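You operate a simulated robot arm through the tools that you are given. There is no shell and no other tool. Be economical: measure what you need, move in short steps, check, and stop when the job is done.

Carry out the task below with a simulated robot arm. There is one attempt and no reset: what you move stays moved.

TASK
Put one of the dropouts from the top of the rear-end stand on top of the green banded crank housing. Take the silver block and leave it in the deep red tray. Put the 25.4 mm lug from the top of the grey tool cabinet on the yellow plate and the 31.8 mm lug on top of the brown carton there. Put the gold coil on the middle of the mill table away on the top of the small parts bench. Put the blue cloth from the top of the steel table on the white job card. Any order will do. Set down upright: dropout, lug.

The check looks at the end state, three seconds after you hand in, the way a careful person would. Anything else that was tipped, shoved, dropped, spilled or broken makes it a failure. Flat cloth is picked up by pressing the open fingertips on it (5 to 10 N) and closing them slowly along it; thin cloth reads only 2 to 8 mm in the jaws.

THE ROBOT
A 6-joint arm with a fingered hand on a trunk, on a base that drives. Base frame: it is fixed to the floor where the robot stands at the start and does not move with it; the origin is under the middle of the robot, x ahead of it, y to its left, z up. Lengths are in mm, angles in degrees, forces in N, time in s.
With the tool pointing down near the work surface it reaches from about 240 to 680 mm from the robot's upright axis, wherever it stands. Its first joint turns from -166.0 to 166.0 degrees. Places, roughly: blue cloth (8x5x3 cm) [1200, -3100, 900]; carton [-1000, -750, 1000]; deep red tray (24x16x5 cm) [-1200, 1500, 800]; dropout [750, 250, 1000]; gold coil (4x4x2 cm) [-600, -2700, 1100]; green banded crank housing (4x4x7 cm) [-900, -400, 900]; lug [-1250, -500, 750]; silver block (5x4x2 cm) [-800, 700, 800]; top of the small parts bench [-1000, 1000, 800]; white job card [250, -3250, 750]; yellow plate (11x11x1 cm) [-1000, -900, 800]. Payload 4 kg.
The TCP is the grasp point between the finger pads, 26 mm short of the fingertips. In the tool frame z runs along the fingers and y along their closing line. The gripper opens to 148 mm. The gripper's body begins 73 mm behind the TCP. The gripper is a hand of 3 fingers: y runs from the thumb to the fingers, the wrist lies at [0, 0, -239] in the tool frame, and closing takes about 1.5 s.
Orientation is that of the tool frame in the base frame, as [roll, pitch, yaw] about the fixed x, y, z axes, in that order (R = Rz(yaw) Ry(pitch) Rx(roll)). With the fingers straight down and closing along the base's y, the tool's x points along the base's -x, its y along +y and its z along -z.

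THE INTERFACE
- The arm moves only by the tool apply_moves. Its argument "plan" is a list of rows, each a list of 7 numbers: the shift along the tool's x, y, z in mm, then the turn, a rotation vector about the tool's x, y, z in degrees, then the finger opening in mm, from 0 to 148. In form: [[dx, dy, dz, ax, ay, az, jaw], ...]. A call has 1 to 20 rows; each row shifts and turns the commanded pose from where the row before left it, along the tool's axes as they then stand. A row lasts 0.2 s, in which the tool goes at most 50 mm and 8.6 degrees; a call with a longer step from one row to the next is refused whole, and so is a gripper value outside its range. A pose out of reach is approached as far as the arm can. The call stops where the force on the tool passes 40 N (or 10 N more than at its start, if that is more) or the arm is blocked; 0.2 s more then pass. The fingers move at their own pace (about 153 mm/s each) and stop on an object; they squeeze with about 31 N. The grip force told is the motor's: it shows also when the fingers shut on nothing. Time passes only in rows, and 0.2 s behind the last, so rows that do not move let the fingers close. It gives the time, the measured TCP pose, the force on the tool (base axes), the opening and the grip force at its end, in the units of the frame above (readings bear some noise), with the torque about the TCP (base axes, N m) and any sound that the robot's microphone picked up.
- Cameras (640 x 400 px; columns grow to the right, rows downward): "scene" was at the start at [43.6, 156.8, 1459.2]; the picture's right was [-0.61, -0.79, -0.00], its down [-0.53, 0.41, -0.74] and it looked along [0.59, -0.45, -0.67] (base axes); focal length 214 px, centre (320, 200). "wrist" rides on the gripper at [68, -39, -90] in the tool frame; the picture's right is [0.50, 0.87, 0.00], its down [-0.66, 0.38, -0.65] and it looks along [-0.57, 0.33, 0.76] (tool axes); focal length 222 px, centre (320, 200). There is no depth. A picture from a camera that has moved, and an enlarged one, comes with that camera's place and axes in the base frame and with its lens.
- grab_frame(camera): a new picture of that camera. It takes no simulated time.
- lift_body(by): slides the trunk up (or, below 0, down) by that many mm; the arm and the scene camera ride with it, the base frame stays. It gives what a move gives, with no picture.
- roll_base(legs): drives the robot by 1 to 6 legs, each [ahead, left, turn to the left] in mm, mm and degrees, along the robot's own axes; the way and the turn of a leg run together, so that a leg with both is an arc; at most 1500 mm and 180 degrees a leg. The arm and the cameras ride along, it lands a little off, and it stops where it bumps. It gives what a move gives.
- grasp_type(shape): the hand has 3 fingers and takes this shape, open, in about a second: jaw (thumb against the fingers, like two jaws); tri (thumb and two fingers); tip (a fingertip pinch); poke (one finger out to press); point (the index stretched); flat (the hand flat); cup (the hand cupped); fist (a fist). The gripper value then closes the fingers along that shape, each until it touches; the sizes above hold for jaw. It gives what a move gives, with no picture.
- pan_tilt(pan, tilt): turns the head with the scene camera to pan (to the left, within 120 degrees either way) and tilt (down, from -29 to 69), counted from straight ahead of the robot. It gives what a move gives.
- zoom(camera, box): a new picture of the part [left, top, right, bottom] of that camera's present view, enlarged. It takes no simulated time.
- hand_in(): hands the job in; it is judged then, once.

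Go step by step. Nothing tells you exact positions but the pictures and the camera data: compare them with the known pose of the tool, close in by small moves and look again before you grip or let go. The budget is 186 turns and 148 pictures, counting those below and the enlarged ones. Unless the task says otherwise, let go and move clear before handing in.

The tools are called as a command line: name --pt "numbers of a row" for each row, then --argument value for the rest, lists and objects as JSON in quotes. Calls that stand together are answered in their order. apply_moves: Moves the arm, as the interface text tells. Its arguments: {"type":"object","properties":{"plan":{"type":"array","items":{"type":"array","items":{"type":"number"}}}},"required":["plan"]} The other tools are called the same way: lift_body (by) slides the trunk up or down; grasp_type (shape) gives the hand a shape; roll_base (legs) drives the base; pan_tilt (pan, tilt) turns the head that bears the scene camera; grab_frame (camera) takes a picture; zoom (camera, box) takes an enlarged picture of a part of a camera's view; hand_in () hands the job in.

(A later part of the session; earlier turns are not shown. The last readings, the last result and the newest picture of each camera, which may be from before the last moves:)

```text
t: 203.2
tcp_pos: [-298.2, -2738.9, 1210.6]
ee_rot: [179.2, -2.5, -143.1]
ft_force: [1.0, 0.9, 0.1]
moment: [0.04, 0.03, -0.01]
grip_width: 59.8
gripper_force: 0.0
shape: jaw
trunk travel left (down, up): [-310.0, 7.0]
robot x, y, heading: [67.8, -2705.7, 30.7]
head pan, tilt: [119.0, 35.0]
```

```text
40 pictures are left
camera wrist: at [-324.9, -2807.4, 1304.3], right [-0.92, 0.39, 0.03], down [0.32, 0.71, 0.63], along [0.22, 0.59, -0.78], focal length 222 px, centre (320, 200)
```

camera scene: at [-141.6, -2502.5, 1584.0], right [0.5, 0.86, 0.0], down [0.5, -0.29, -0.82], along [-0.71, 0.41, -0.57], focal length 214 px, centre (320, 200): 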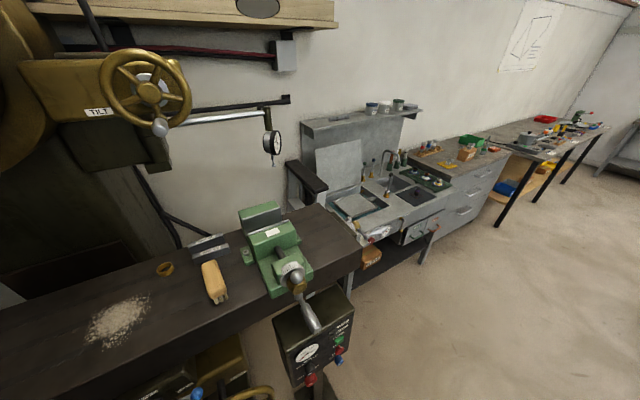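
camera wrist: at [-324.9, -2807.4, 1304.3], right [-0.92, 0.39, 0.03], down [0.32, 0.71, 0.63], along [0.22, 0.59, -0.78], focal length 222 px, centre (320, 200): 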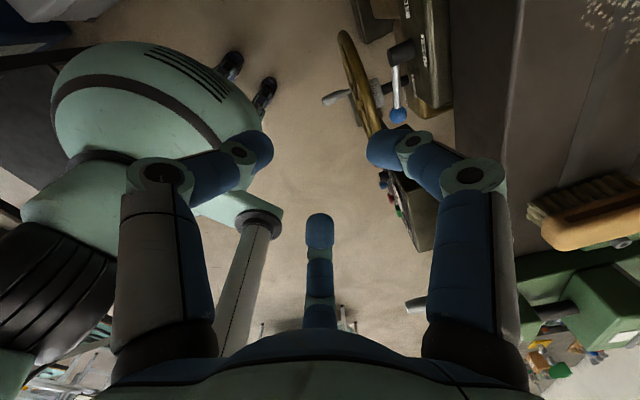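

The mill head is behind the coil (x<-700, z>1430), so a tool tilt of 15° toward me keeps clear. Coil at about (-634,-2668,1128). I tilt and move above it.

apply_moves --pt "0 0 0 0.8 -2.5 0 70" --pt "0 0 0 -4.5 6 0 70" --pt "0 0 0 -4.5 6 0 70" --pt "27.2 31.6 10.3 0 0 0 70" --pt "27.2 31.6 10.3 0 0 0 70" --pt "27.2 31.6 10.3 0 0 0 70" --pt "27.2 31.6 10.3 0 0 0 70" --pt "27.2 31.6 10.3 0 0 0 70" --pt "27.2 31.6 10.3 0 0 0 70" --pt "27.2 31.6 10.3 0 0 0 70" --pt "27.2 31.6 10.3 0 0 0 70" --pt "0 0 0 0 0 0 70"

grab_frame --camera "wrist"

grab_frame --camera "scene"

```text
t: 205.8
tcp_pos: [-634.0, -2669.9, 1215.9]
ee_rot: [171.0, -12.0, -142.1]
ft_force: [0.7, -0.3, 1.0]
moment: [0.0, 0.0, 0.02]
grip_width: 69.9
gripper_force: 0.1
shape: jaw
trunk travel left (down, up): [-310.0, 7.0]
robot x, y, heading: [66.6, -2714.2, 30.7]
head pan, tilt: [119.0, 35.0]
```

```text
39 pictures are left
camera wrist: at [-639.6, -2739.6, 1313.1], right [-0.89, 0.39, 0.24], down [0.46, 0.7, 0.55], along [0.05, 0.6, -0.8], focal length 222 px, centre (320, 200)
```

wrist: 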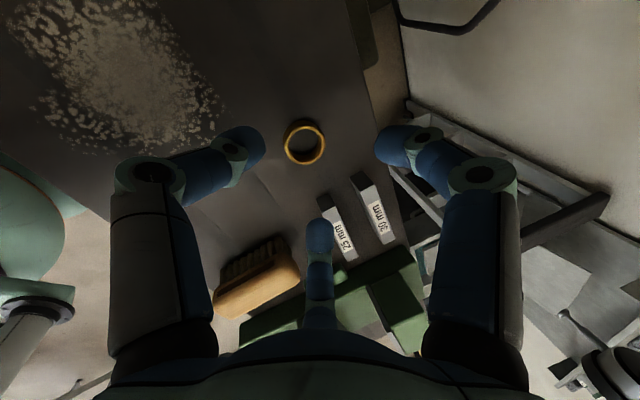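

```text
38 pictures are left
camera scene: at [-139.7, -2502.9, 1584.3], right [0.5, 0.86, 0.0], down [0.49, -0.29, -0.82], along [-0.71, 0.41, -0.57], focal length 214 px, centre (320, 200)
```

scene: 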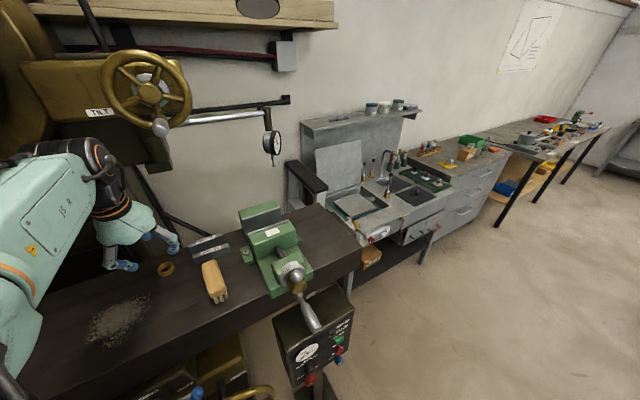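

Coil centred at about (-638,-2668). I descend vertically to about 1156.

apply_moves --pt "-5.1 -3 19.1 0 0 0 70" --pt "-5.1 -3 19.1 0 0 0 70" --pt "-5.1 -3 19.1 0 0 0 70" --pt "0 0 0 0 0 0 70"

grab_frame --camera "wrist"

zoom --camera "scene" --box '[90, 220, 218, 300]'

```text
t: 206.8
tcp_pos: [-631.5, -2666.2, 1154.8]
ee_rot: [170.9, -12.0, -142.1]
ft_force: [0.7, 0.6, 0.1]
moment: [-0.01, 0.03, -0.03]
grip_width: 69.8
gripper_force: 0.0
shape: jaw
trunk travel left (down, up): [-310.0, 7.0]
robot x, y, heading: [68.0, -2710.0, 30.8]
head pan, tilt: [119.0, 35.0]
```

```text
37 pictures are left
camera wrist: at [-638.7, -2736.7, 1251.1], right [-0.89, 0.39, 0.24], down [0.46, 0.7, 0.55], along [0.05, 0.6, -0.8], focal length 222 px, centre (320, 200)
```

wrist: 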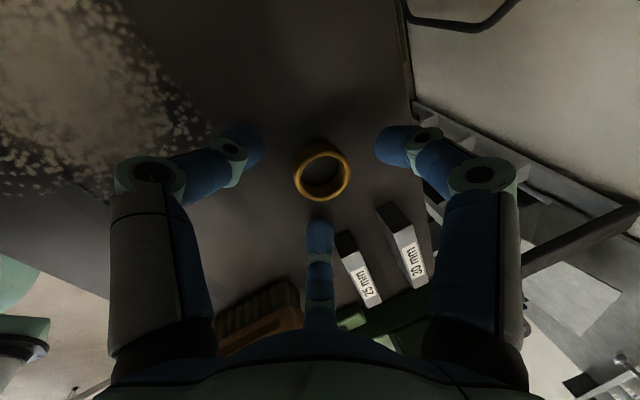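

```text
5.00 times, centred on (154, 260) of scene
camera zoom: at [-141.1, -2502.7, 1584.0], right [0.5, 0.86, 0.0], down [0.5, -0.29, -0.82], along [-0.71, 0.41, -0.57], focal length 1072 px, centre (1150, -100)
```

zoom: 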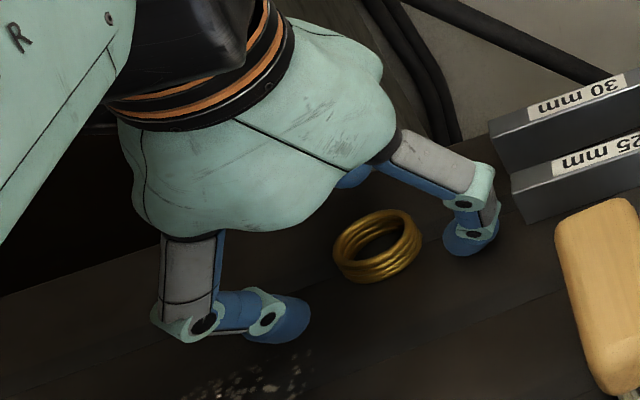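

Nicely centred. I lower 6 mm and close.

apply_moves --pt "-0.6 -0.5 2.9 0 0 0 66" --pt "-0.6 -0.5 2.9 0 0 0 64" --pt "0 0 0 0 0 0 62"

```text
t: 207.6
tcp_pos: [-631.5, -2669.5, 1152.3]
ee_rot: [170.9, -12.3, -142.0]
ft_force: [-1.7, -7.6, 22.0]
moment: [-0.94, -0.41, -0.25]
grip_width: 63.6
gripper_force: 0.1
shape: jaw
trunk travel left (down, up): [-310.0, 7.0]
robot x, y, heading: [67.2, -2708.9, 30.6]
head pan, tilt: [119.0, 35.0]
```

Tips touched the table; I back off 2.5 mm and close.

apply_moves --pt "0.7 0.4 -2.6 0 0 0 60" --pt "0 0 0 0 0 0 45" --pt "0 0 0 0 0 0 30" --pt "0 0 0 0 0 0 20" --pt "0 0 0 0 0 0 20" --pt "0 0 0 0 0 0 20" --pt "0 0 0 0 0 0 20"

grab_frame --camera "wrist"

```text
t: 209.2
tcp_pos: [-630.6, -2666.9, 1151.5]
ee_rot: [170.9, -12.2, -142.0]
ft_force: [-0.4, 1.3, 8.8]
moment: [0.02, 0.23, -0.05]
grip_width: 28.6
gripper_force: 31.0
shape: jaw
trunk travel left (down, up): [-310.0, 7.0]
robot x, y, heading: [67.4, -2712.1, 30.8]
head pan, tilt: [119.0, 35.0]
```

```text
35 pictures are left
camera wrist: at [-637.4, -2736.0, 1248.8], right [-0.89, 0.39, 0.24], down [0.46, 0.7, 0.55], along [0.05, 0.6, -0.8], focal length 222 px, centre (320, 200)
```

wrist: 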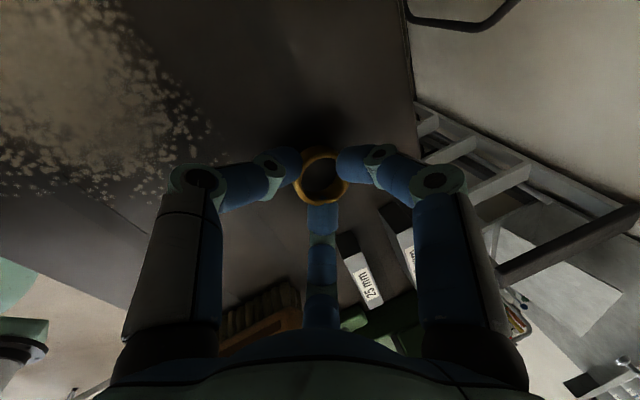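

Gripped. Lift and retract out of the mill.

apply_moves --pt "4.1 3.1 -19.3 0 0 0 15" --pt "4.1 3.1 -19.3 0 0 0 15" --pt "4.1 3.1 -19.3 0 0 0 15" --pt "4.1 3.1 -19.3 0 0 0 15" --pt "-31.8 -24 -10.7 0 0 0 15" --pt "-31.8 -24 -10.7 0 0 0 15" --pt "-31.8 -24 -10.7 0 0 0 15" --pt "-31.8 -24 -10.7 0 0 0 15" --pt "-31.8 -24 -10.7 0 0 0 15" --pt "-31.8 -24 -10.7 0 0 0 15" --pt "-31.8 -24 -10.7 0 0 0 15" --pt "-31.8 -24 -10.7 0 0 0 15" --pt "0 0 0 0 0 0 15"

grab_frame --camera "wrist"

```text
t: 211.9
tcp_pos: [-302.3, -2667.2, 1230.8]
ee_rot: [171.0, -11.9, -142.1]
ft_force: [-0.1, -0.3, 0.2]
moment: [-0.03, -0.03, 0.02]
grip_width: 26.9
gripper_force: 31.2
shape: jaw
trunk travel left (down, up): [-310.0, 7.0]
robot x, y, heading: [69.1, -2709.4, 30.8]
head pan, tilt: [119.0, 35.0]
```

```text
34 pictures are left
camera wrist: at [-308.9, -2737.1, 1327.7], right [-0.89, 0.39, 0.24], down [0.45, 0.7, 0.55], along [0.05, 0.6, -0.8], focal length 222 px, centre (320, 200)
```

wrist: 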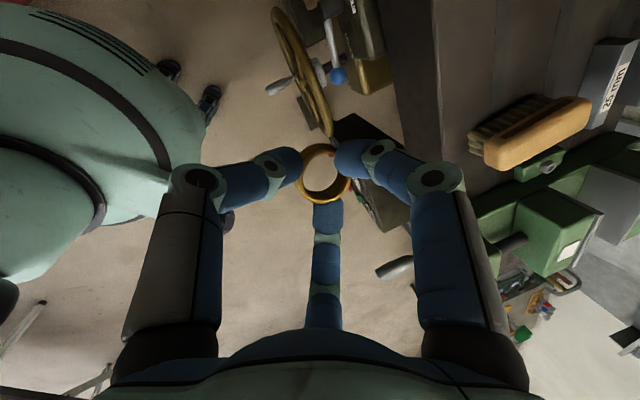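

Coil held. I drive to the small parts bench; an empty spot at the back around (-1050,1090) will do.

roll_base --legs '[[461, 715, 0], [461, 715, 0], [353, 983, 0], [353, 983, 0]]'

lift_body --by -110

```text
t: 242.0
tcp_pos: [-707.6, 1056.5, 1232.5]
ee_rot: [171.0, -11.9, -140.5]
ft_force: [-1.0, 0.5, -0.6]
moment: [-0.01, 0.0, 0.0]
grip_width: 27.0
gripper_force: 32.0
shape: jaw
trunk travel left (down, up): [-310.0, 7.0]
robot x, y, heading: [-339.4, 1022.1, 32.3]
head pan, tilt: [119.0, 35.0]
```

```text
t: 243.5
tcp_pos: [-706.9, 1057.7, 1121.5]
ee_rot: [170.9, -12.0, -140.5]
ft_force: [0.2, -0.5, 0.3]
moment: [0.01, -0.02, -0.01]
grip_width: 27.1
gripper_force: 30.6
shape: jaw
trunk travel left (down, up): [-200.0, 117.0]
robot x, y, heading: [-337.4, 1024.4, 32.2]
head pan, tilt: [119.0, 35.0]
```

roll_base --legs '[[-25, 16, 0]]'

pan_tilt --pan 119 --tilt 52

apply_moves --pt "22 30 9 0 0 0 15" --pt "22 30 9 0 0 0 15" --pt "22 30 9 0 0 0 15" --pt "22 30 9 0 0 0 15" --pt "0 0 0 0 0 0 15"

grab_frame --camera "scene"

grab_frame --camera "wrist"

```text
t: 244.3
tcp_pos: [-737.1, 1056.7, 1121.2]
ee_rot: [171.1, -12.0, -140.5]
ft_force: [-0.1, 0.3, -0.4]
moment: [0.0, -0.01, 0.02]
grip_width: 26.9
gripper_force: 31.2
shape: jaw
trunk travel left (down, up): [-200.0, 117.0]
robot x, y, heading: [-369.3, 1024.8, 32.2]
head pan, tilt: [119.0, 35.0]
```

```text
t: 245.1
tcp_pos: [-738.9, 1055.2, 1121.2]
ee_rot: [171.0, -12.0, -140.5]
ft_force: [-0.3, 0.1, 0.1]
moment: [0.01, 0.0, 0.0]
grip_width: 27.1
gripper_force: 31.0
shape: jaw
trunk travel left (down, up): [-200.0, 117.0]
robot x, y, heading: [-366.1, 1026.3, 32.3]
head pan, tilt: [119.0, 52.0]
```

```text
t: 246.3
tcp_pos: [-884.2, 1092.5, 1123.7]
ee_rot: [171.0, -12.0, -140.5]
ft_force: [-0.3, -1.2, -0.7]
moment: [-0.02, 0.02, 0.0]
grip_width: 27.4
gripper_force: 30.6
shape: jaw
trunk travel left (down, up): [-200.0, 117.0]
robot x, y, heading: [-365.9, 1022.6, 32.4]
head pan, tilt: [119.0, 52.0]
```

```text
33 pictures are left
camera scene: at [-563.5, 1223.2, 1445.6], right [0.48, 0.88, 0.0], down [0.69, -0.38, -0.62], along [-0.54, 0.29, -0.79], focal length 214 px, centre (320, 200)
```

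scene: 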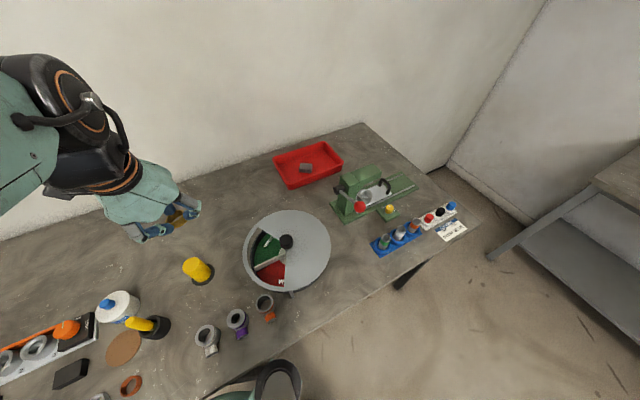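

```text
32 pictures are left
camera wrist: at [-889.4, 1023.2, 1220.3], right [-0.9, 0.37, 0.24], down [0.44, 0.71, 0.55], along [0.03, 0.6, -0.8], focal length 222 px, centre (320, 200)
```

wrist: 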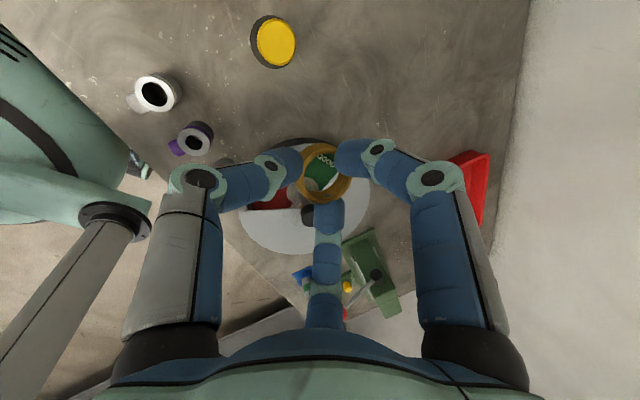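

The spot (-1050,1080) is empty. I move there and descend to 30 mm above the bench.

apply_moves --pt "33.2 22.7 10.7 0 0 0 15" --pt "33.2 22.7 10.7 0 0 0 15" --pt "33.2 22.7 10.7 0 0 0 15" --pt "33.2 22.7 10.7 0 0 0 15" --pt "-8.6 -6.8 40.9 0 0 0 15" --pt "-8.6 -6.8 40.9 0 0 0 15" --pt "-8.6 -6.8 40.9 0 0 0 15" --pt "-8.6 -6.8 40.9 0 0 0 15" --pt "-8.6 -6.8 40.9 0 0 0 15" --pt "-6 -4.8 28 0 0 0 15" --pt "0 0 0 0 0 0 15"

grab_frame --camera "wrist"

zoom --camera "scene" --box '[130, 180, 258, 280]'

```text
t: 248.7
tcp_pos: [-1051.3, 1083.4, 885.7]
ee_rot: [171.0, -12.0, -140.5]
ft_force: [-0.5, 0.7, 0.1]
moment: [0.01, -0.03, 0.01]
grip_width: 26.9
gripper_force: 30.5
shape: jaw
trunk travel left (down, up): [-200.0, 117.0]
robot x, y, heading: [-367.7, 1026.8, 32.2]
head pan, tilt: [119.0, 52.0]
```

```text
31 pictures are left
camera wrist: at [-1056.4, 1013.6, 982.2], right [-0.9, 0.37, 0.24], down [0.44, 0.71, 0.55], along [0.03, 0.6, -0.8], focal length 222 px, centre (320, 200)
```

wrist: 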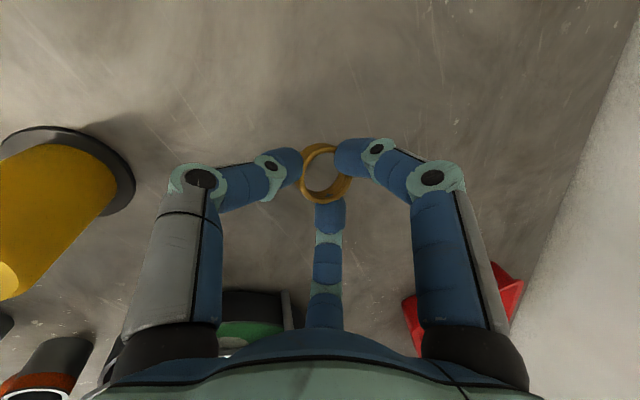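

```text
4.00 times, centred on (194, 230) of scene
camera zoom: at [-564.0, 1223.3, 1445.5], right [0.48, 0.88, 0.0], down [0.69, -0.38, -0.62], along [-0.54, 0.29, -0.79], focal length 858 px, centre (824, 80)
```

zoom: 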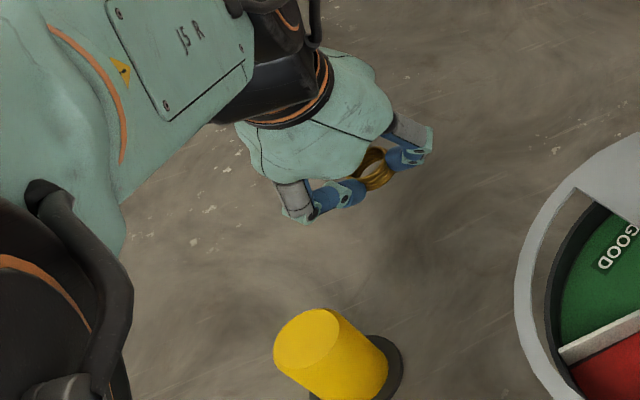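

Free area. Lower gently to contact.

apply_moves --pt "-1 -0.8 4.8 0 0 0 15" --pt "-1 -0.8 4.8 0 0 0 15" --pt "-1 -0.8 4.8 0 0 0 15" --pt "-1 -0.8 4.8 0 0 0 15" --pt "0 0 0 0 0 0 15"

```text
t: 249.9
tcp_pos: [-1052.2, 1081.8, 863.6]
ee_rot: [171.1, -12.0, -140.4]
ft_force: [-0.4, -0.3, -0.7]
moment: [0.02, 0.03, 0.02]
grip_width: 26.7
gripper_force: 31.2
shape: jaw
trunk travel left (down, up): [-200.0, 117.0]
robot x, y, heading: [-367.5, 1025.7, 32.6]
head pan, tilt: [119.0, 52.0]
```

apply_moves --pt "-0.8 -0.6 3.8 0 0 0 15" --pt "-0.4 -0.3 2 0 0 0 15" --pt "0 0 0 0 0 0 15"

```text
t: 250.7
tcp_pos: [-1050.7, 1082.6, 858.1]
ee_rot: [171.0, -11.9, -140.4]
ft_force: [-0.2, 0.1, -0.9]
moment: [-0.02, 0.01, -0.04]
grip_width: 26.8
gripper_force: 30.9
shape: jaw
trunk travel left (down, up): [-200.0, 117.0]
robot x, y, heading: [-366.2, 1026.0, 32.2]
head pan, tilt: [119.0, 52.0]
```

apply_moves --pt "-0.6 -0.5 2.9 0 0 0 15" --pt "-0.4 -0.3 2 0 0 0 15" --pt "0 0 0 0 0 0 15"

```text
t: 251.5
tcp_pos: [-1051.6, 1080.0, 853.6]
ee_rot: [170.9, -12.0, -140.4]
ft_force: [-1.3, 0.7, 6.8]
moment: [0.0, 0.18, -0.01]
grip_width: 27.1
gripper_force: 30.6
shape: jaw
trunk travel left (down, up): [-200.0, 117.0]
robot x, y, heading: [-364.6, 1023.7, 32.4]
head pan, tilt: [119.0, 52.0]
```

Contact. Open and rise.

apply_moves --pt "0.2 0.2 -1 0 0 0 30" --pt "0 0 0 0 0 0 38" --pt "0 0 0 0 0 0 50" --pt "0 0 0 0 0 0 60" --pt "4.1 3.2 -19.3 0 0 0 60" --pt "8.2 6.4 -38.6 0 0 0 60" --pt "8.2 6.4 -38.6 0 0 0 60" --pt "8.2 6.4 -38.6 0 0 0 60" --pt "8.2 6.4 -38.6 0 0 0 60" --pt "0 0 0 0 0 0 60"

grab_frame --camera "wrist"

```text
t: 253.7
tcp_pos: [-1050.0, 1081.3, 1034.5]
ee_rot: [171.0, -12.0, -140.4]
ft_force: [-0.1, -0.1, 0.1]
moment: [0.0, -0.03, -0.01]
grip_width: 59.5
gripper_force: 0.1
shape: jaw
trunk travel left (down, up): [-200.0, 117.0]
robot x, y, heading: [-363.1, 1024.4, 32.3]
head pan, tilt: [119.0, 52.0]
```

```text
29 pictures are left
camera wrist: at [-1055.3, 1010.6, 1130.5], right [-0.9, 0.37, 0.24], down [0.44, 0.71, 0.55], along [0.03, 0.6, -0.8], focal length 222 px, centre (320, 200)
```

wrist: 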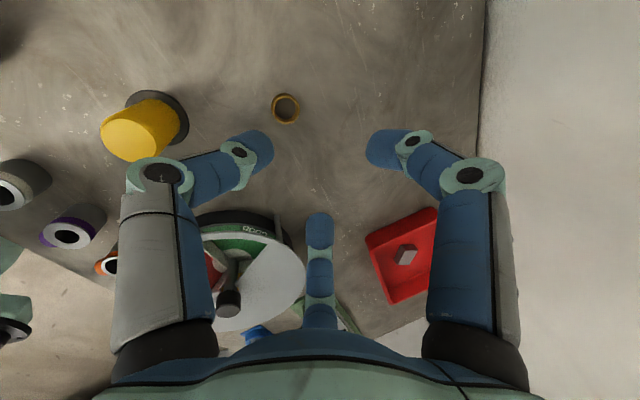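

The coil lies flat on the bench. Now the cloth: I retract and level the arm, and drive south to view the steel table and job card.

apply_moves --pt "-28.7 -22.9 -17.6 0 0 0 80" --pt "-28.7 -22.9 -17.6 0 0 0 80" --pt "-28.7 -22.9 -17.6 0 0 0 80" --pt "-28.7 -22.9 -17.6 0 0 0 80" --pt "-28.7 -22.9 -17.6 0 0 0 80" --pt "-28.7 -22.9 -17.6 0 0 0 80" --pt "-28.7 -22.9 -17.6 0 0 0 80" --pt "-28.7 -22.9 -17.6 0 0 0 80" --pt "0 0 0 4.7 -5.9 0 80" --pt "0 0 0 4.7 -5.9 0 80" --pt "0 0 0 0 0 0 80"

roll_base --legs '[[-378, -973, 0], [-378, -973, 0], [0, 0, 88], [-1190, 439, 0]]'

pan_tilt --pan 119 --tilt 38

```text
t: 256.1
tcp_pos: [-731.9, 1081.6, 1091.9]
ee_rot: [-179.4, -0.1, -141.3]
ft_force: [-0.4, -0.1, 0.4]
moment: [0.0, -0.01, -0.03]
grip_width: 79.5
gripper_force: 0.0
shape: jaw
trunk travel left (down, up): [-200.0, 117.0]
robot x, y, heading: [-369.5, 1026.7, 32.8]
head pan, tilt: [119.0, 52.0]
```

```text
t: 283.1
tcp_pos: [112.8, -2619.6, 1091.6]
ee_rot: [-179.5, -0.3, -53.7]
ft_force: [-0.6, -0.4, -0.5]
moment: [-0.02, 0.02, -0.03]
grip_width: 79.4
gripper_force: 0.0
shape: jaw
trunk travel left (down, up): [-200.0, 117.0]
robot x, y, heading: [186.7, -2257.9, 120.2]
head pan, tilt: [119.0, 52.0]
```

```text
t: 283.8
tcp_pos: [111.2, -2619.4, 1092.6]
ee_rot: [-179.4, -0.4, -53.7]
ft_force: [-0.3, 0.5, 0.2]
moment: [-0.01, -0.01, -0.01]
grip_width: 79.6
gripper_force: 0.0
shape: jaw
trunk travel left (down, up): [-200.0, 117.0]
robot x, y, heading: [185.6, -2258.7, 120.3]
head pan, tilt: [119.0, 38.0]
```

grab_frame --camera "scene"

roll_base --legs '[[0, 0, 75]]'

grab_frame --camera "scene"

```text
28 pictures are left
camera scene: at [-28.5, -2459.3, 1465.2], right [-0.86, 0.51, 0.0], down [0.32, 0.53, -0.79], along [-0.41, -0.68, -0.62], focal length 214 px, centre (320, 200)
```

scene: 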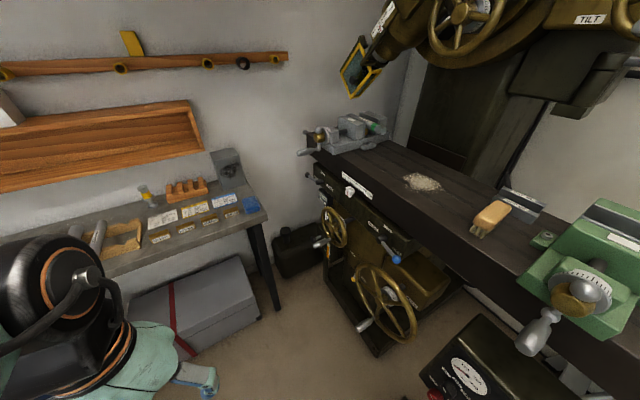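

```text
t: 287.5
tcp_pos: [516.7, -2416.7, 1093.4]
ee_rot: [-179.5, -0.3, 22.1]
ft_force: [0.1, 0.6, -0.6]
moment: [0.01, 0.02, -0.01]
grip_width: 79.7
gripper_force: 0.0
shape: jaw
trunk travel left (down, up): [-200.0, 117.0]
robot x, y, heading: [186.2, -2256.3, -164.2]
head pan, tilt: [119.0, 38.0]
```

```text
27 pictures are left
camera scene: at [327.0, -2516.0, 1465.3], right [-0.71, -0.71, 0.0], down [-0.43, 0.44, -0.79], along [0.56, -0.56, -0.62], focal length 214 px, centre (320, 200)
```

scene: 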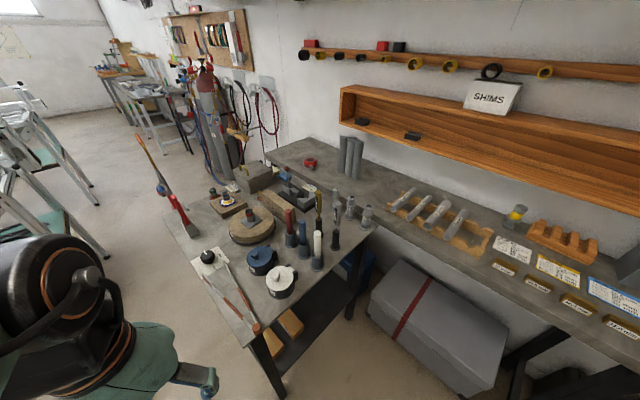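

zoom --camera "scene" --box '[180, 130, 380, 255]'

zoom --camera "scene" --box '[470, 210, 640, 340]'

```text
3.20 times, centred on (280, 192) of scene
camera zoom: at [327.0, -2516.0, 1465.3], right [-0.71, -0.71, 0.0], down [-0.43, 0.44, -0.79], along [0.56, -0.56, -0.62], focal length 686 px, centre (448, 224)
```

zoom: 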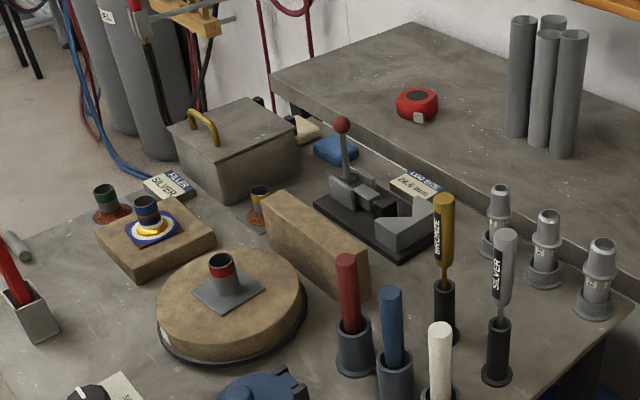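

```text
3.08 times, centred on (555, 275) of scene
camera zoom: at [327.0, -2516.0, 1465.3], right [-0.71, -0.71, 0.0], down [-0.43, 0.44, -0.79], along [0.56, -0.56, -0.62], focal length 660 px, centre (-403, -31)
```

zoom: 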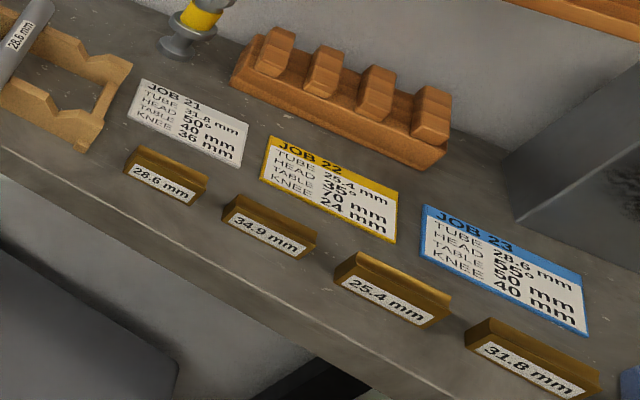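

White job card = JOB 21 at about (189,-3325,884). The blue cloth is folded at about (1095,-3035) on the steel table, behind a box and lever device. I drive to the table's north side around x=920, avoiding the tall leaning rod at x≈1100.

roll_base --legs '[[0, 0, -76], [-280, -686, 0]]'

pan_tilt --pan 119 --tilt 50

grab_frame --camera "scene"

grab_frame --camera "wrist"

```text
t: 297.2
tcp_pos: [846.5, -2514.6, 1092.9]
ee_rot: [-179.5, -0.4, -52.9]
ft_force: [-0.3, -0.2, 0.6]
moment: [0.0, -0.01, -0.01]
grip_width: 79.5
gripper_force: 0.1
shape: jaw
trunk travel left (down, up): [-200.0, 117.0]
robot x, y, heading: [916.2, -2150.2, 120.7]
head pan, tilt: [119.0, 38.0]
```

```text
t: 297.9
tcp_pos: [846.2, -2514.2, 1092.9]
ee_rot: [-179.5, -0.3, -53.0]
ft_force: [0.9, 1.3, -0.3]
moment: [0.0, 0.03, 0.02]
grip_width: 79.6
gripper_force: 0.1
shape: jaw
trunk travel left (down, up): [-200.0, 117.0]
robot x, y, heading: [912.7, -2154.1, 120.7]
head pan, tilt: [119.0, 50.0]
```

```text
24 pictures are left
camera scene: at [708.7, -2349.1, 1448.2], right [-0.86, 0.5, 0.0], down [0.39, 0.66, -0.64], along [-0.32, -0.56, -0.77], focal length 214 px, centre (320, 200)
```

scene: 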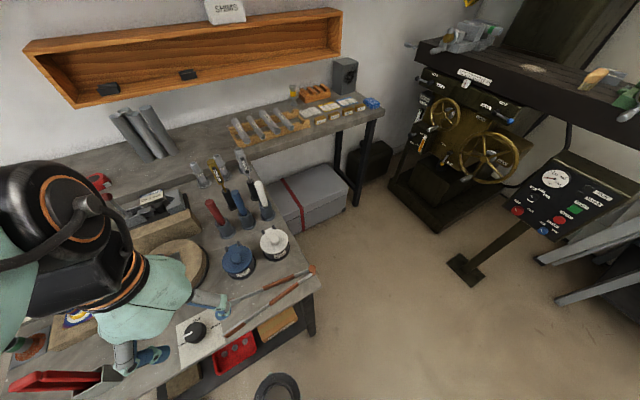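

```text
23 pictures are left
camera wrist: at [916.3, -2544.2, 1184.6], right [-0.39, -0.92, -0.01], down [-0.7, 0.29, 0.65], along [-0.59, 0.26, -0.76], focal length 222 px, centre (320, 200)
```

wrist: 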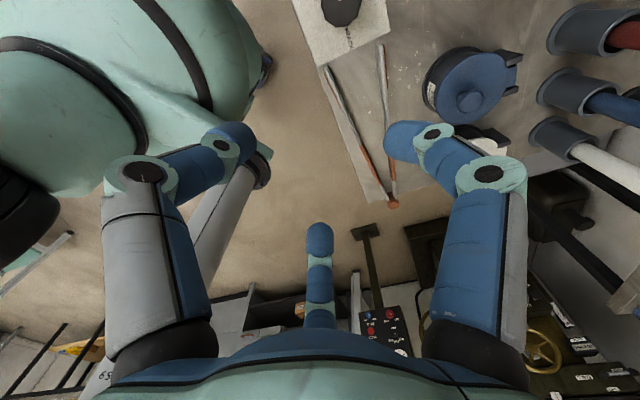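

Front edge is at y≈-2530. I approach to 250 mm from it and then extend the arm over toward the cloth, high.

roll_base --legs '[[-118, 52, 0]]'

```text
t: 299.2
tcp_pos: [857.7, -2618.3, 1096.1]
ee_rot: [-179.7, -0.5, -53.2]
ft_force: [0.6, 0.8, -0.1]
moment: [-0.05, 0.02, -0.01]
grip_width: 79.9
gripper_force: 0.1
shape: jaw
trunk travel left (down, up): [-200.0, 117.0]
robot x, y, heading: [925.9, -2263.2, 120.9]
head pan, tilt: [119.0, 50.0]
stopped in leg 1: the robot was blocked; the commanded pose is now the measured one
```

The base touched at 267 mm; I stay here. Cloth distance ≈790 mm, so I tilt the tool 28° toward it and extend high over the table.

apply_moves --pt "0 0 -10 -2.9 6.37 0 100" --pt "0 0 -10 -2.9 6.37 0 100" --pt "0 0 0 -2.9 6.37 0 100" --pt "0 0 0 -2.9 6.37 0 100" --pt "41.6 3.4 18.2 0 0 0 100" --pt "41.6 3.4 18.2 0 0 0 100" --pt "41.6 3.4 18.2 0 0 0 100" --pt "41.6 3.4 18.2 0 0 0 100" --pt "41.6 3.4 18.2 0 0 0 100" --pt "41.6 3.4 18.2 0 0 0 100" --pt "41.6 3.4 18.2 0 0 0 100" --pt "41.6 3.4 18.2 0 0 0 100" --pt "41.6 3.4 18.2 0 0 0 100" --pt "41.6 3.4 18.2 0 0 0 100" --pt "0 0 0 0 0 0 100"

grab_frame --camera "wrist"

grab_frame --camera "scene"

```text
t: 302.4
tcp_pos: [1090.2, -3007.4, 1144.1]
ee_rot: [167.6, -26.0, -50.4]
ft_force: [0.3, 0.8, -0.3]
moment: [-0.01, -0.02, -0.03]
grip_width: 99.5
gripper_force: 0.1
shape: jaw
trunk travel left (down, up): [-200.0, 117.0]
robot x, y, heading: [924.3, -2265.5, 120.6]
head pan, tilt: [119.0, 50.0]
```

```text
22 pictures are left
camera wrist: at [1149.1, -2987.7, 1247.0], right [-0.42, -0.82, 0.38], down [-0.75, 0.55, 0.36], along [-0.51, -0.14, -0.85], focal length 222 px, centre (320, 200)
```

wrist: 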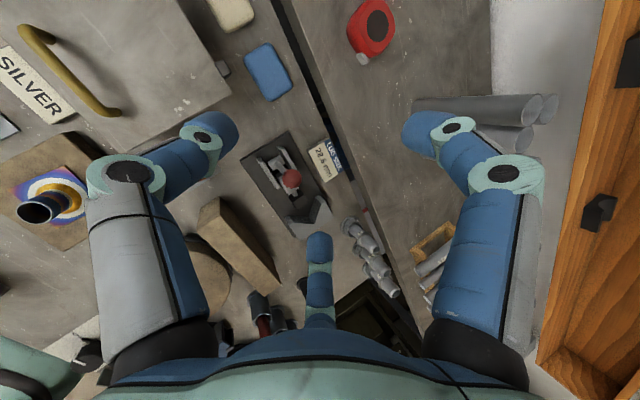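

```text
21 pictures are left
camera scene: at [720.6, -2446.9, 1450.0], right [-0.86, 0.51, 0.0], down [0.39, 0.65, -0.65], along [-0.32, -0.56, -0.76], focal length 214 px, centre (320, 200)
```

scene: 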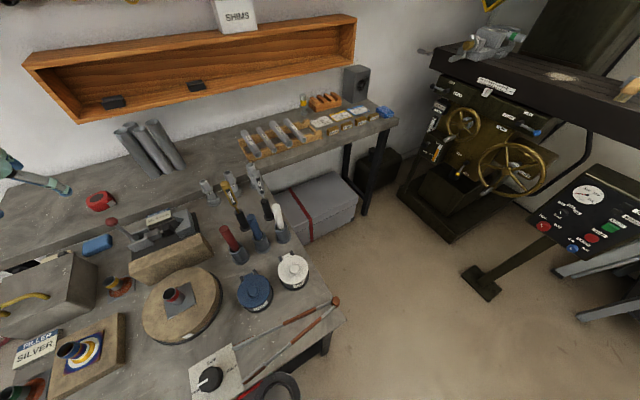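

All three views agree the cloth is at about (1156,-3077), z≈850, i.e. ~840 mm away: too far from here and next to a box. The east side of the table would be ~640 mm away; I retract and go look there.

apply_moves --pt "-41.6 -3.4 -18.2 0 0 0 100" --pt "-41.6 -3.4 -18.2 0 0 0 100" --pt "-41.6 -3.4 -18.2 0 0 0 100" --pt "-41.6 -3.4 -18.2 0 0 0 100" --pt "-41.6 -3.4 -18.2 0 0 0 100" --pt "-41.6 -3.4 -18.2 0 0 0 100" --pt "-41.6 -3.4 -18.2 0 0 0 100" --pt "-41.6 -3.4 -18.2 0 0 0 100" --pt "-41.6 -3.4 -18.2 0 0 0 100" --pt "-41.6 -3.4 -18.2 0 0 0 100" --pt "0 0 0 2.9 -6.37 0 100" --pt "0 0 0 2.9 -6.37 0 100" --pt "0 0 0 2.9 -6.37 0 100" --pt "0 0 0 2.9 -6.37 0 100"

roll_base --legs '[[146, -87, 0], [-482, -854, 0]]'

grab_frame --camera "scene"

```text
t: 305.4
tcp_pos: [857.6, -2615.3, 1117.2]
ee_rot: [-179.8, -0.6, -53.1]
ft_force: [0.2, -0.3, -0.6]
moment: [0.02, 0.01, -0.01]
grip_width: 99.5
gripper_force: 0.0
shape: jaw
trunk travel left (down, up): [-200.0, 117.0]
robot x, y, heading: [926.6, -2261.3, 120.6]
head pan, tilt: [119.0, 50.0]
```

```text
t: 311.7
tcp_pos: [1511.6, -2436.6, 1111.8]
ee_rot: [-179.3, -0.4, -53.0]
ft_force: [-1.3, 0.3, -0.3]
moment: [-0.01, -0.05, 0.02]
grip_width: 99.7
gripper_force: 0.0
shape: jaw
trunk travel left (down, up): [-200.0, 117.0]
robot x, y, heading: [1578.7, -2071.5, 120.8]
head pan, tilt: [119.0, 50.0]
stopped in leg 2: the robot was blocked; the commanded pose is now the measured one
```

```text
20 pictures are left
camera scene: at [1373.3, -2270.2, 1447.8], right [-0.86, 0.5, 0.0], down [0.39, 0.66, -0.64], along [-0.32, -0.56, -0.77], focal length 214 px, centre (320, 200)
```

scene: 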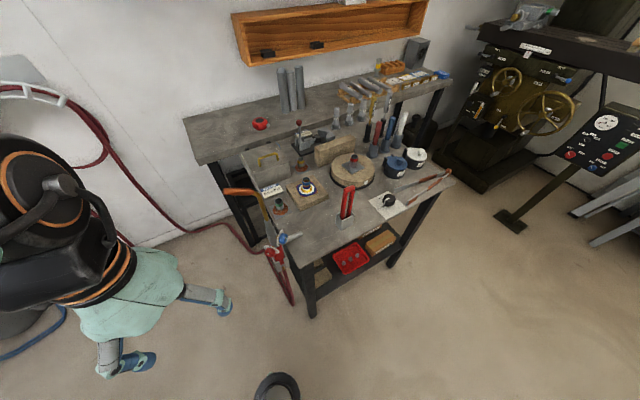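

East of the table there is a torch with hose. I zoom to see whether the floor there is free.

zoom --camera "scene" --box '[100, 100, 340, 330]'

```text
1.74 times, centred on (220, 215) of scene
camera zoom: at [1373.3, -2270.2, 1447.8], right [-0.86, 0.5, 0.0], down [0.39, 0.66, -0.64], along [-0.32, -0.56, -0.77], focal length 373 px, centre (494, 174)
```

zoom: 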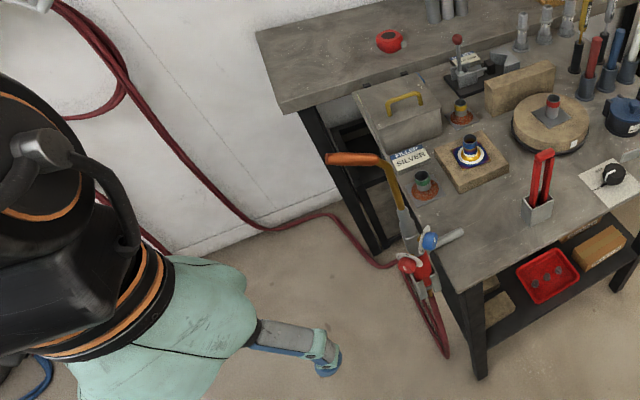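

The hose stays within about x<1450 along the table's east side and the floor further east is free. I turn so the arm faces west and drive round to (1740,-2950).

roll_base --legs '[[0, 0, -84], [-211, -315, 0], [-189, -484, 0]]'

grab_frame --camera "wrist"

grab_frame --camera "scene"

```text
t: 315.9
tcp_pos: [1215.0, -2037.2, 1112.5]
ee_rot: [-179.4, -0.3, -138.1]
ft_force: [-0.3, 0.4, -0.3]
moment: [-0.02, 0.02, 0.02]
grip_width: 99.6
gripper_force: 0.1
shape: jaw
trunk travel left (down, up): [-200.0, 117.0]
robot x, y, heading: [1584.3, -2073.1, 35.8]
head pan, tilt: [119.0, 50.0]
stopped in leg 1: the robot was blocked; the commanded pose is now the measured one
```

```text
18 pictures are left
camera wrist: at [1189.2, -2108.3, 1205.1], right [-0.95, 0.31, 0.0], down [0.23, 0.73, 0.65], along [0.2, 0.61, -0.76], focal length 222 px, centre (320, 200)
```

wrist: 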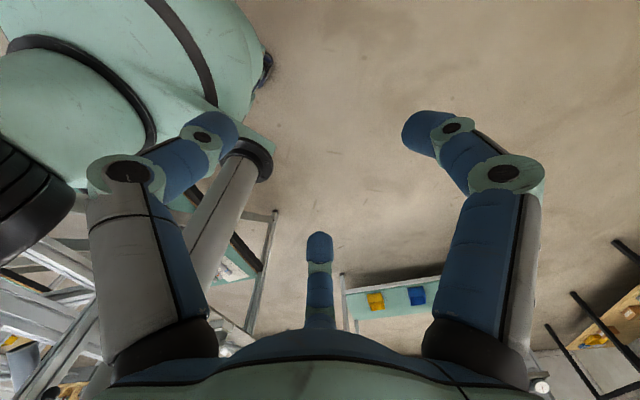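

```text
17 pictures are left
camera scene: at [1370.8, -1885.7, 1448.1], right [0.43, 0.9, 0.0], down [0.69, -0.33, -0.64], along [-0.58, 0.28, -0.77], focal length 214 px, centre (320, 200)
```

scene: 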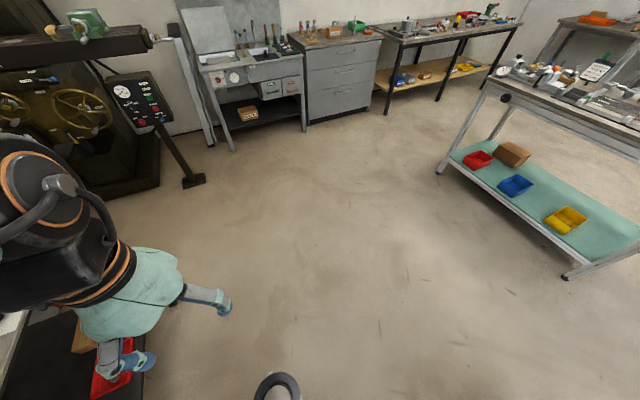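

I'm touching a stand on the east side; I move away southward first.

roll_base --legs '[[-235, -288, 0], [-163, -499, 0]]'

pan_tilt --pan 119 --tilt 50

grab_frame --camera "scene"

```text
t: 318.7
tcp_pos: [1206.1, -2331.9, 1115.4]
ee_rot: [-179.2, -1.2, -138.4]
ft_force: [0.3, 0.6, -0.3]
moment: [0.02, 0.0, 0.0]
grip_width: 99.7
gripper_force: 0.0
shape: jaw
trunk travel left (down, up): [-200.0, 117.0]
robot x, y, heading: [1562.6, -2384.8, 35.4]
head pan, tilt: [119.0, 50.0]
stopped in leg 1: the robot was blocked; the commanded pose is now the measured one
```

```text
t: 319.3
tcp_pos: [1205.5, -2332.0, 1116.4]
ee_rot: [-179.1, -1.5, -138.4]
ft_force: [0.4, -0.3, -0.2]
moment: [0.05, -0.01, 0.04]
grip_width: 100.0
gripper_force: 0.1
shape: jaw
trunk travel left (down, up): [-200.0, 117.0]
robot x, y, heading: [1561.6, -2389.5, 35.4]
head pan, tilt: [119.0, 50.0]
```

```text
16 pictures are left
camera scene: at [1366.7, -2174.6, 1445.8], right [0.43, 0.9, -0.02], down [0.68, -0.34, -0.64], along [-0.59, 0.26, -0.77], focal length 214 px, centre (320, 200)
```

scene: 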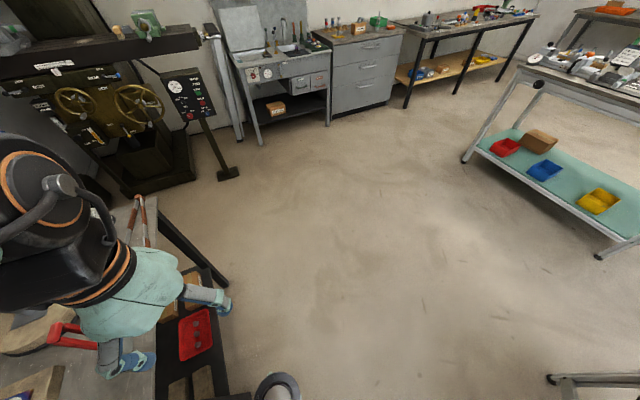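

The base touched the table corner. I back off 45 mm and look east for free space.

roll_base --legs '[[40, 21, 0]]'

pan_tilt --pan -30 --tilt 45

grab_frame --camera "scene"

```text
t: 320.2
tcp_pos: [1215.3, -2312.2, 1111.9]
ee_rot: [-179.5, -0.4, -138.3]
ft_force: [-0.3, 0.5, 0.2]
moment: [0.0, 0.06, 0.0]
grip_width: 100.1
gripper_force: 0.1
shape: jaw
trunk travel left (down, up): [-200.0, 117.0]
robot x, y, heading: [1582.2, -2352.5, 35.6]
head pan, tilt: [119.0, 50.0]
```

```text
t: 322.5
tcp_pos: [1215.0, -2312.4, 1113.4]
ee_rot: [-179.7, -0.4, -138.3]
ft_force: [-0.3, 0.1, 0.4]
moment: [-0.02, 0.01, 0.0]
grip_width: 99.8
gripper_force: 0.0
shape: jaw
trunk travel left (down, up): [-200.0, 117.0]
robot x, y, heading: [1577.0, -2350.2, 35.5]
head pan, tilt: [-30.0, 45.0]
```

```text
15 pictures are left
camera scene: at [1519.5, -2168.7, 1456.0], right [0.32, -0.95, 0.0], down [-0.66, -0.22, -0.71], along [0.68, 0.23, -0.7], focal length 214 px, centre (320, 200)
```

scene: 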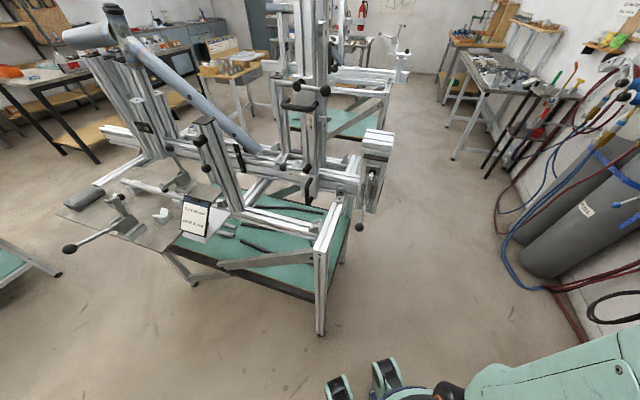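

The workstand leg is at about (1880,-2045); the floor south-east is free. I go round at x≈1745.

roll_base --legs '[[92, -152, 0], [-300, -437, 0]]'

pan_tilt --pan 119 --tilt 50

grab_frame --camera "wrist"

```text
t: 328.5
tcp_pos: [1385.4, -2916.9, 1114.5]
ee_rot: [-179.6, -0.4, -138.5]
ft_force: [0.3, 0.4, -0.4]
moment: [0.04, 0.02, -0.03]
grip_width: 99.8
gripper_force: 0.0
shape: jaw
trunk travel left (down, up): [-200.0, 117.0]
robot x, y, heading: [1752.1, -2955.6, 35.1]
head pan, tilt: [-30.0, 45.0]
```

```text
t: 330.8
tcp_pos: [1386.3, -2915.8, 1114.4]
ee_rot: [-179.6, -0.4, -138.5]
ft_force: [-0.1, 0.4, 0.4]
moment: [0.01, 0.0, -0.01]
grip_width: 99.7
gripper_force: 0.1
shape: jaw
trunk travel left (down, up): [-200.0, 117.0]
robot x, y, heading: [1754.0, -2954.2, 35.5]
head pan, tilt: [119.0, 50.0]
```

```text
14 pictures are left
camera wrist: at [1360.9, -2987.4, 1205.6], right [-0.95, 0.32, 0.0], down [0.24, 0.72, 0.65], along [0.21, 0.61, -0.76], focal length 222 px, centre (320, 200)
```

wrist: 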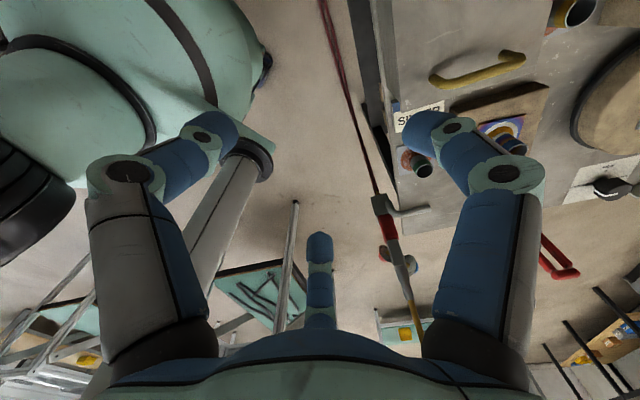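

I'm at the east side, cloth ~610 mm away. I extend above the cloth and turn the tool so no finger points at the box.

apply_moves --pt "47 6.2 3 0 0 0 80" --pt "47 6.2 3 0 0 0 80" --pt "47 6.2 3 0 0 0 80" --pt "47 6.2 3 0 0 0 80" --pt "47 6.2 3 0 0 0 80" --pt "47 6.2 3 0 0 0 80" --pt "0 0 0 0 0 8.3 70" --pt "0 0 0 0 0 8.3 70" --pt "0 0 0 0 0 8.3 70" --pt "0 0 0 0 0 8.3 70" --pt "0 0 0 0 0 8.3 70" --pt "0 0 0 0 0 0 70"

grab_frame --camera "wrist"

```text
t: 333.4
tcp_pos: [1150.2, -3076.0, 1096.8]
ee_rot: [-179.5, 0.0, 180.0]
ft_force: [-0.2, 0.0, 0.2]
moment: [-0.02, -0.02, -0.01]
grip_width: 70.4
gripper_force: 0.0
shape: jaw
trunk travel left (down, up): [-200.0, 117.0]
robot x, y, heading: [1754.4, -2955.1, 35.3]
head pan, tilt: [119.0, 50.0]
```

```text
13 pictures are left
camera wrist: at [1082.0, -3111.9, 1188.8], right [-0.5, 0.87, -0.01], down [0.66, 0.38, 0.65], along [0.57, 0.32, -0.76], focal length 222 px, centre (320, 200)
```

wrist: 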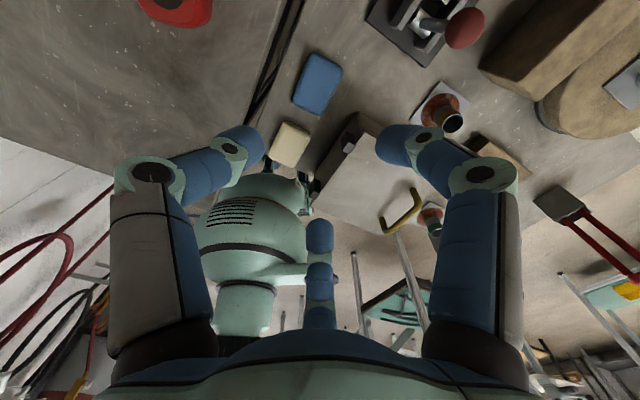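

The cloth lies squarely below: about x 1117–1181, y -3096…-3052. I straddle it (thumb on the south side, TCP shifted 10 mm north) and descend partway.

apply_moves --pt "0 10 40 0.5 0 0 86" --pt "0 0 45 0 0 0 86" --pt "0 0 45 0 0 0 86" --pt "0 0 45 0 0 0 86" --pt "0 0 25 0 0 0 86" --pt "0 0 0 0 0 0 86"

grab_frame --camera "wrist"

```text
t: 334.8
tcp_pos: [1149.4, -3068.1, 897.8]
ee_rot: [-179.0, 0.0, -179.9]
ft_force: [-0.5, 0.2, -0.1]
moment: [-0.01, -0.04, 0.0]
grip_width: 85.5
gripper_force: 0.1
shape: jaw
trunk travel left (down, up): [-200.0, 117.0]
robot x, y, heading: [1751.0, -2953.2, 35.3]
head pan, tilt: [119.0, 50.0]
```

```text
12 pictures are left
camera wrist: at [1081.7, -3104.1, 990.0], right [-0.5, 0.87, -0.02], down [0.65, 0.39, 0.65], along [0.57, 0.31, -0.76], focal length 222 px, centre (320, 200)
```

wrist: 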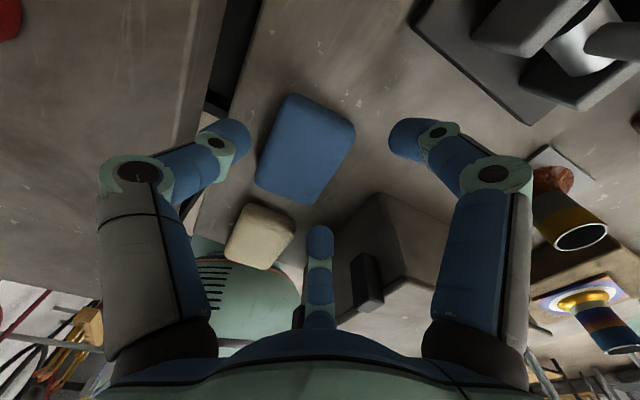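

Aligned; I shift 4 mm south and go down in small steps to find the table.

apply_moves --pt "-1 -4 10 -1 0 0 86" --pt "0 0 8 0 0 0 86" --pt "0 0 5 0 0 0 86" --pt "0 0 0 0 0 0 86"

apply_moves --pt "0 0 3 0 0 0 86" --pt "0 0 3 0 0 0 86" --pt "0 0 0 0 0 0 86"

```text
t: 335.8
tcp_pos: [1151.2, -3073.3, 874.2]
ee_rot: [-179.9, 0.0, 180.0]
ft_force: [0.0, -0.1, 0.0]
moment: [-0.05, 0.01, 0.02]
grip_width: 85.2
gripper_force: 0.3
shape: jaw
trunk travel left (down, up): [-200.0, 117.0]
robot x, y, heading: [1747.4, -2960.8, 35.5]
head pan, tilt: [119.0, 50.0]
```

```text
t: 336.6
tcp_pos: [1151.1, -3072.3, 868.1]
ee_rot: [-179.9, 0.0, 180.0]
ft_force: [-0.3, 0.2, -0.1]
moment: [0.0, -0.04, -0.01]
grip_width: 85.8
gripper_force: 0.0
shape: jaw
trunk travel left (down, up): [-200.0, 117.0]
robot x, y, heading: [1752.8, -2954.7, 35.2]
head pan, tilt: [119.0, 50.0]
```

Tips are low beside the cloth. I close slowly.

apply_moves --pt "0 0 2 0 0 0 76" --pt "0 0 0 0 0 0 66" --pt "0 0 0 0 0 0 56" --pt "0 0 0 0 0 0 46" --pt "0 0 0 0 0 0 36" --pt "0 0 0 0 0 0 26" --pt "0 0 0 0 0 0 16" --pt "0 0 0 0 0 0 8" --pt "0 0 0 0 0 0 5" --pt "0 0 0 0 0 0 5"

grab_frame --camera "wrist"

```text
t: 338.8
tcp_pos: [1152.6, -3072.5, 866.3]
ee_rot: [-179.9, 0.0, -179.9]
ft_force: [-0.8, 0.4, 5.7]
moment: [-0.16, 0.01, -0.01]
grip_width: 54.4
gripper_force: 31.1
shape: jaw
trunk travel left (down, up): [-200.0, 117.0]
robot x, y, heading: [1752.3, -2956.2, 35.5]
head pan, tilt: [119.0, 50.0]
```

```text
11 pictures are left
camera wrist: at [1083.9, -3109.5, 958.2], right [-0.5, 0.87, 0.0], down [0.66, 0.38, 0.65], along [0.57, 0.33, -0.76], focal length 222 px, centre (320, 200)
```

wrist: 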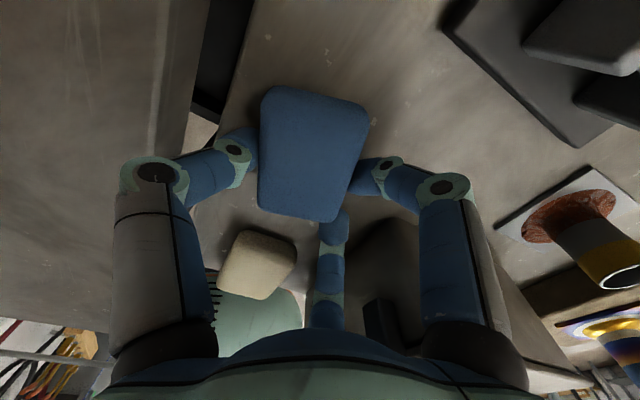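

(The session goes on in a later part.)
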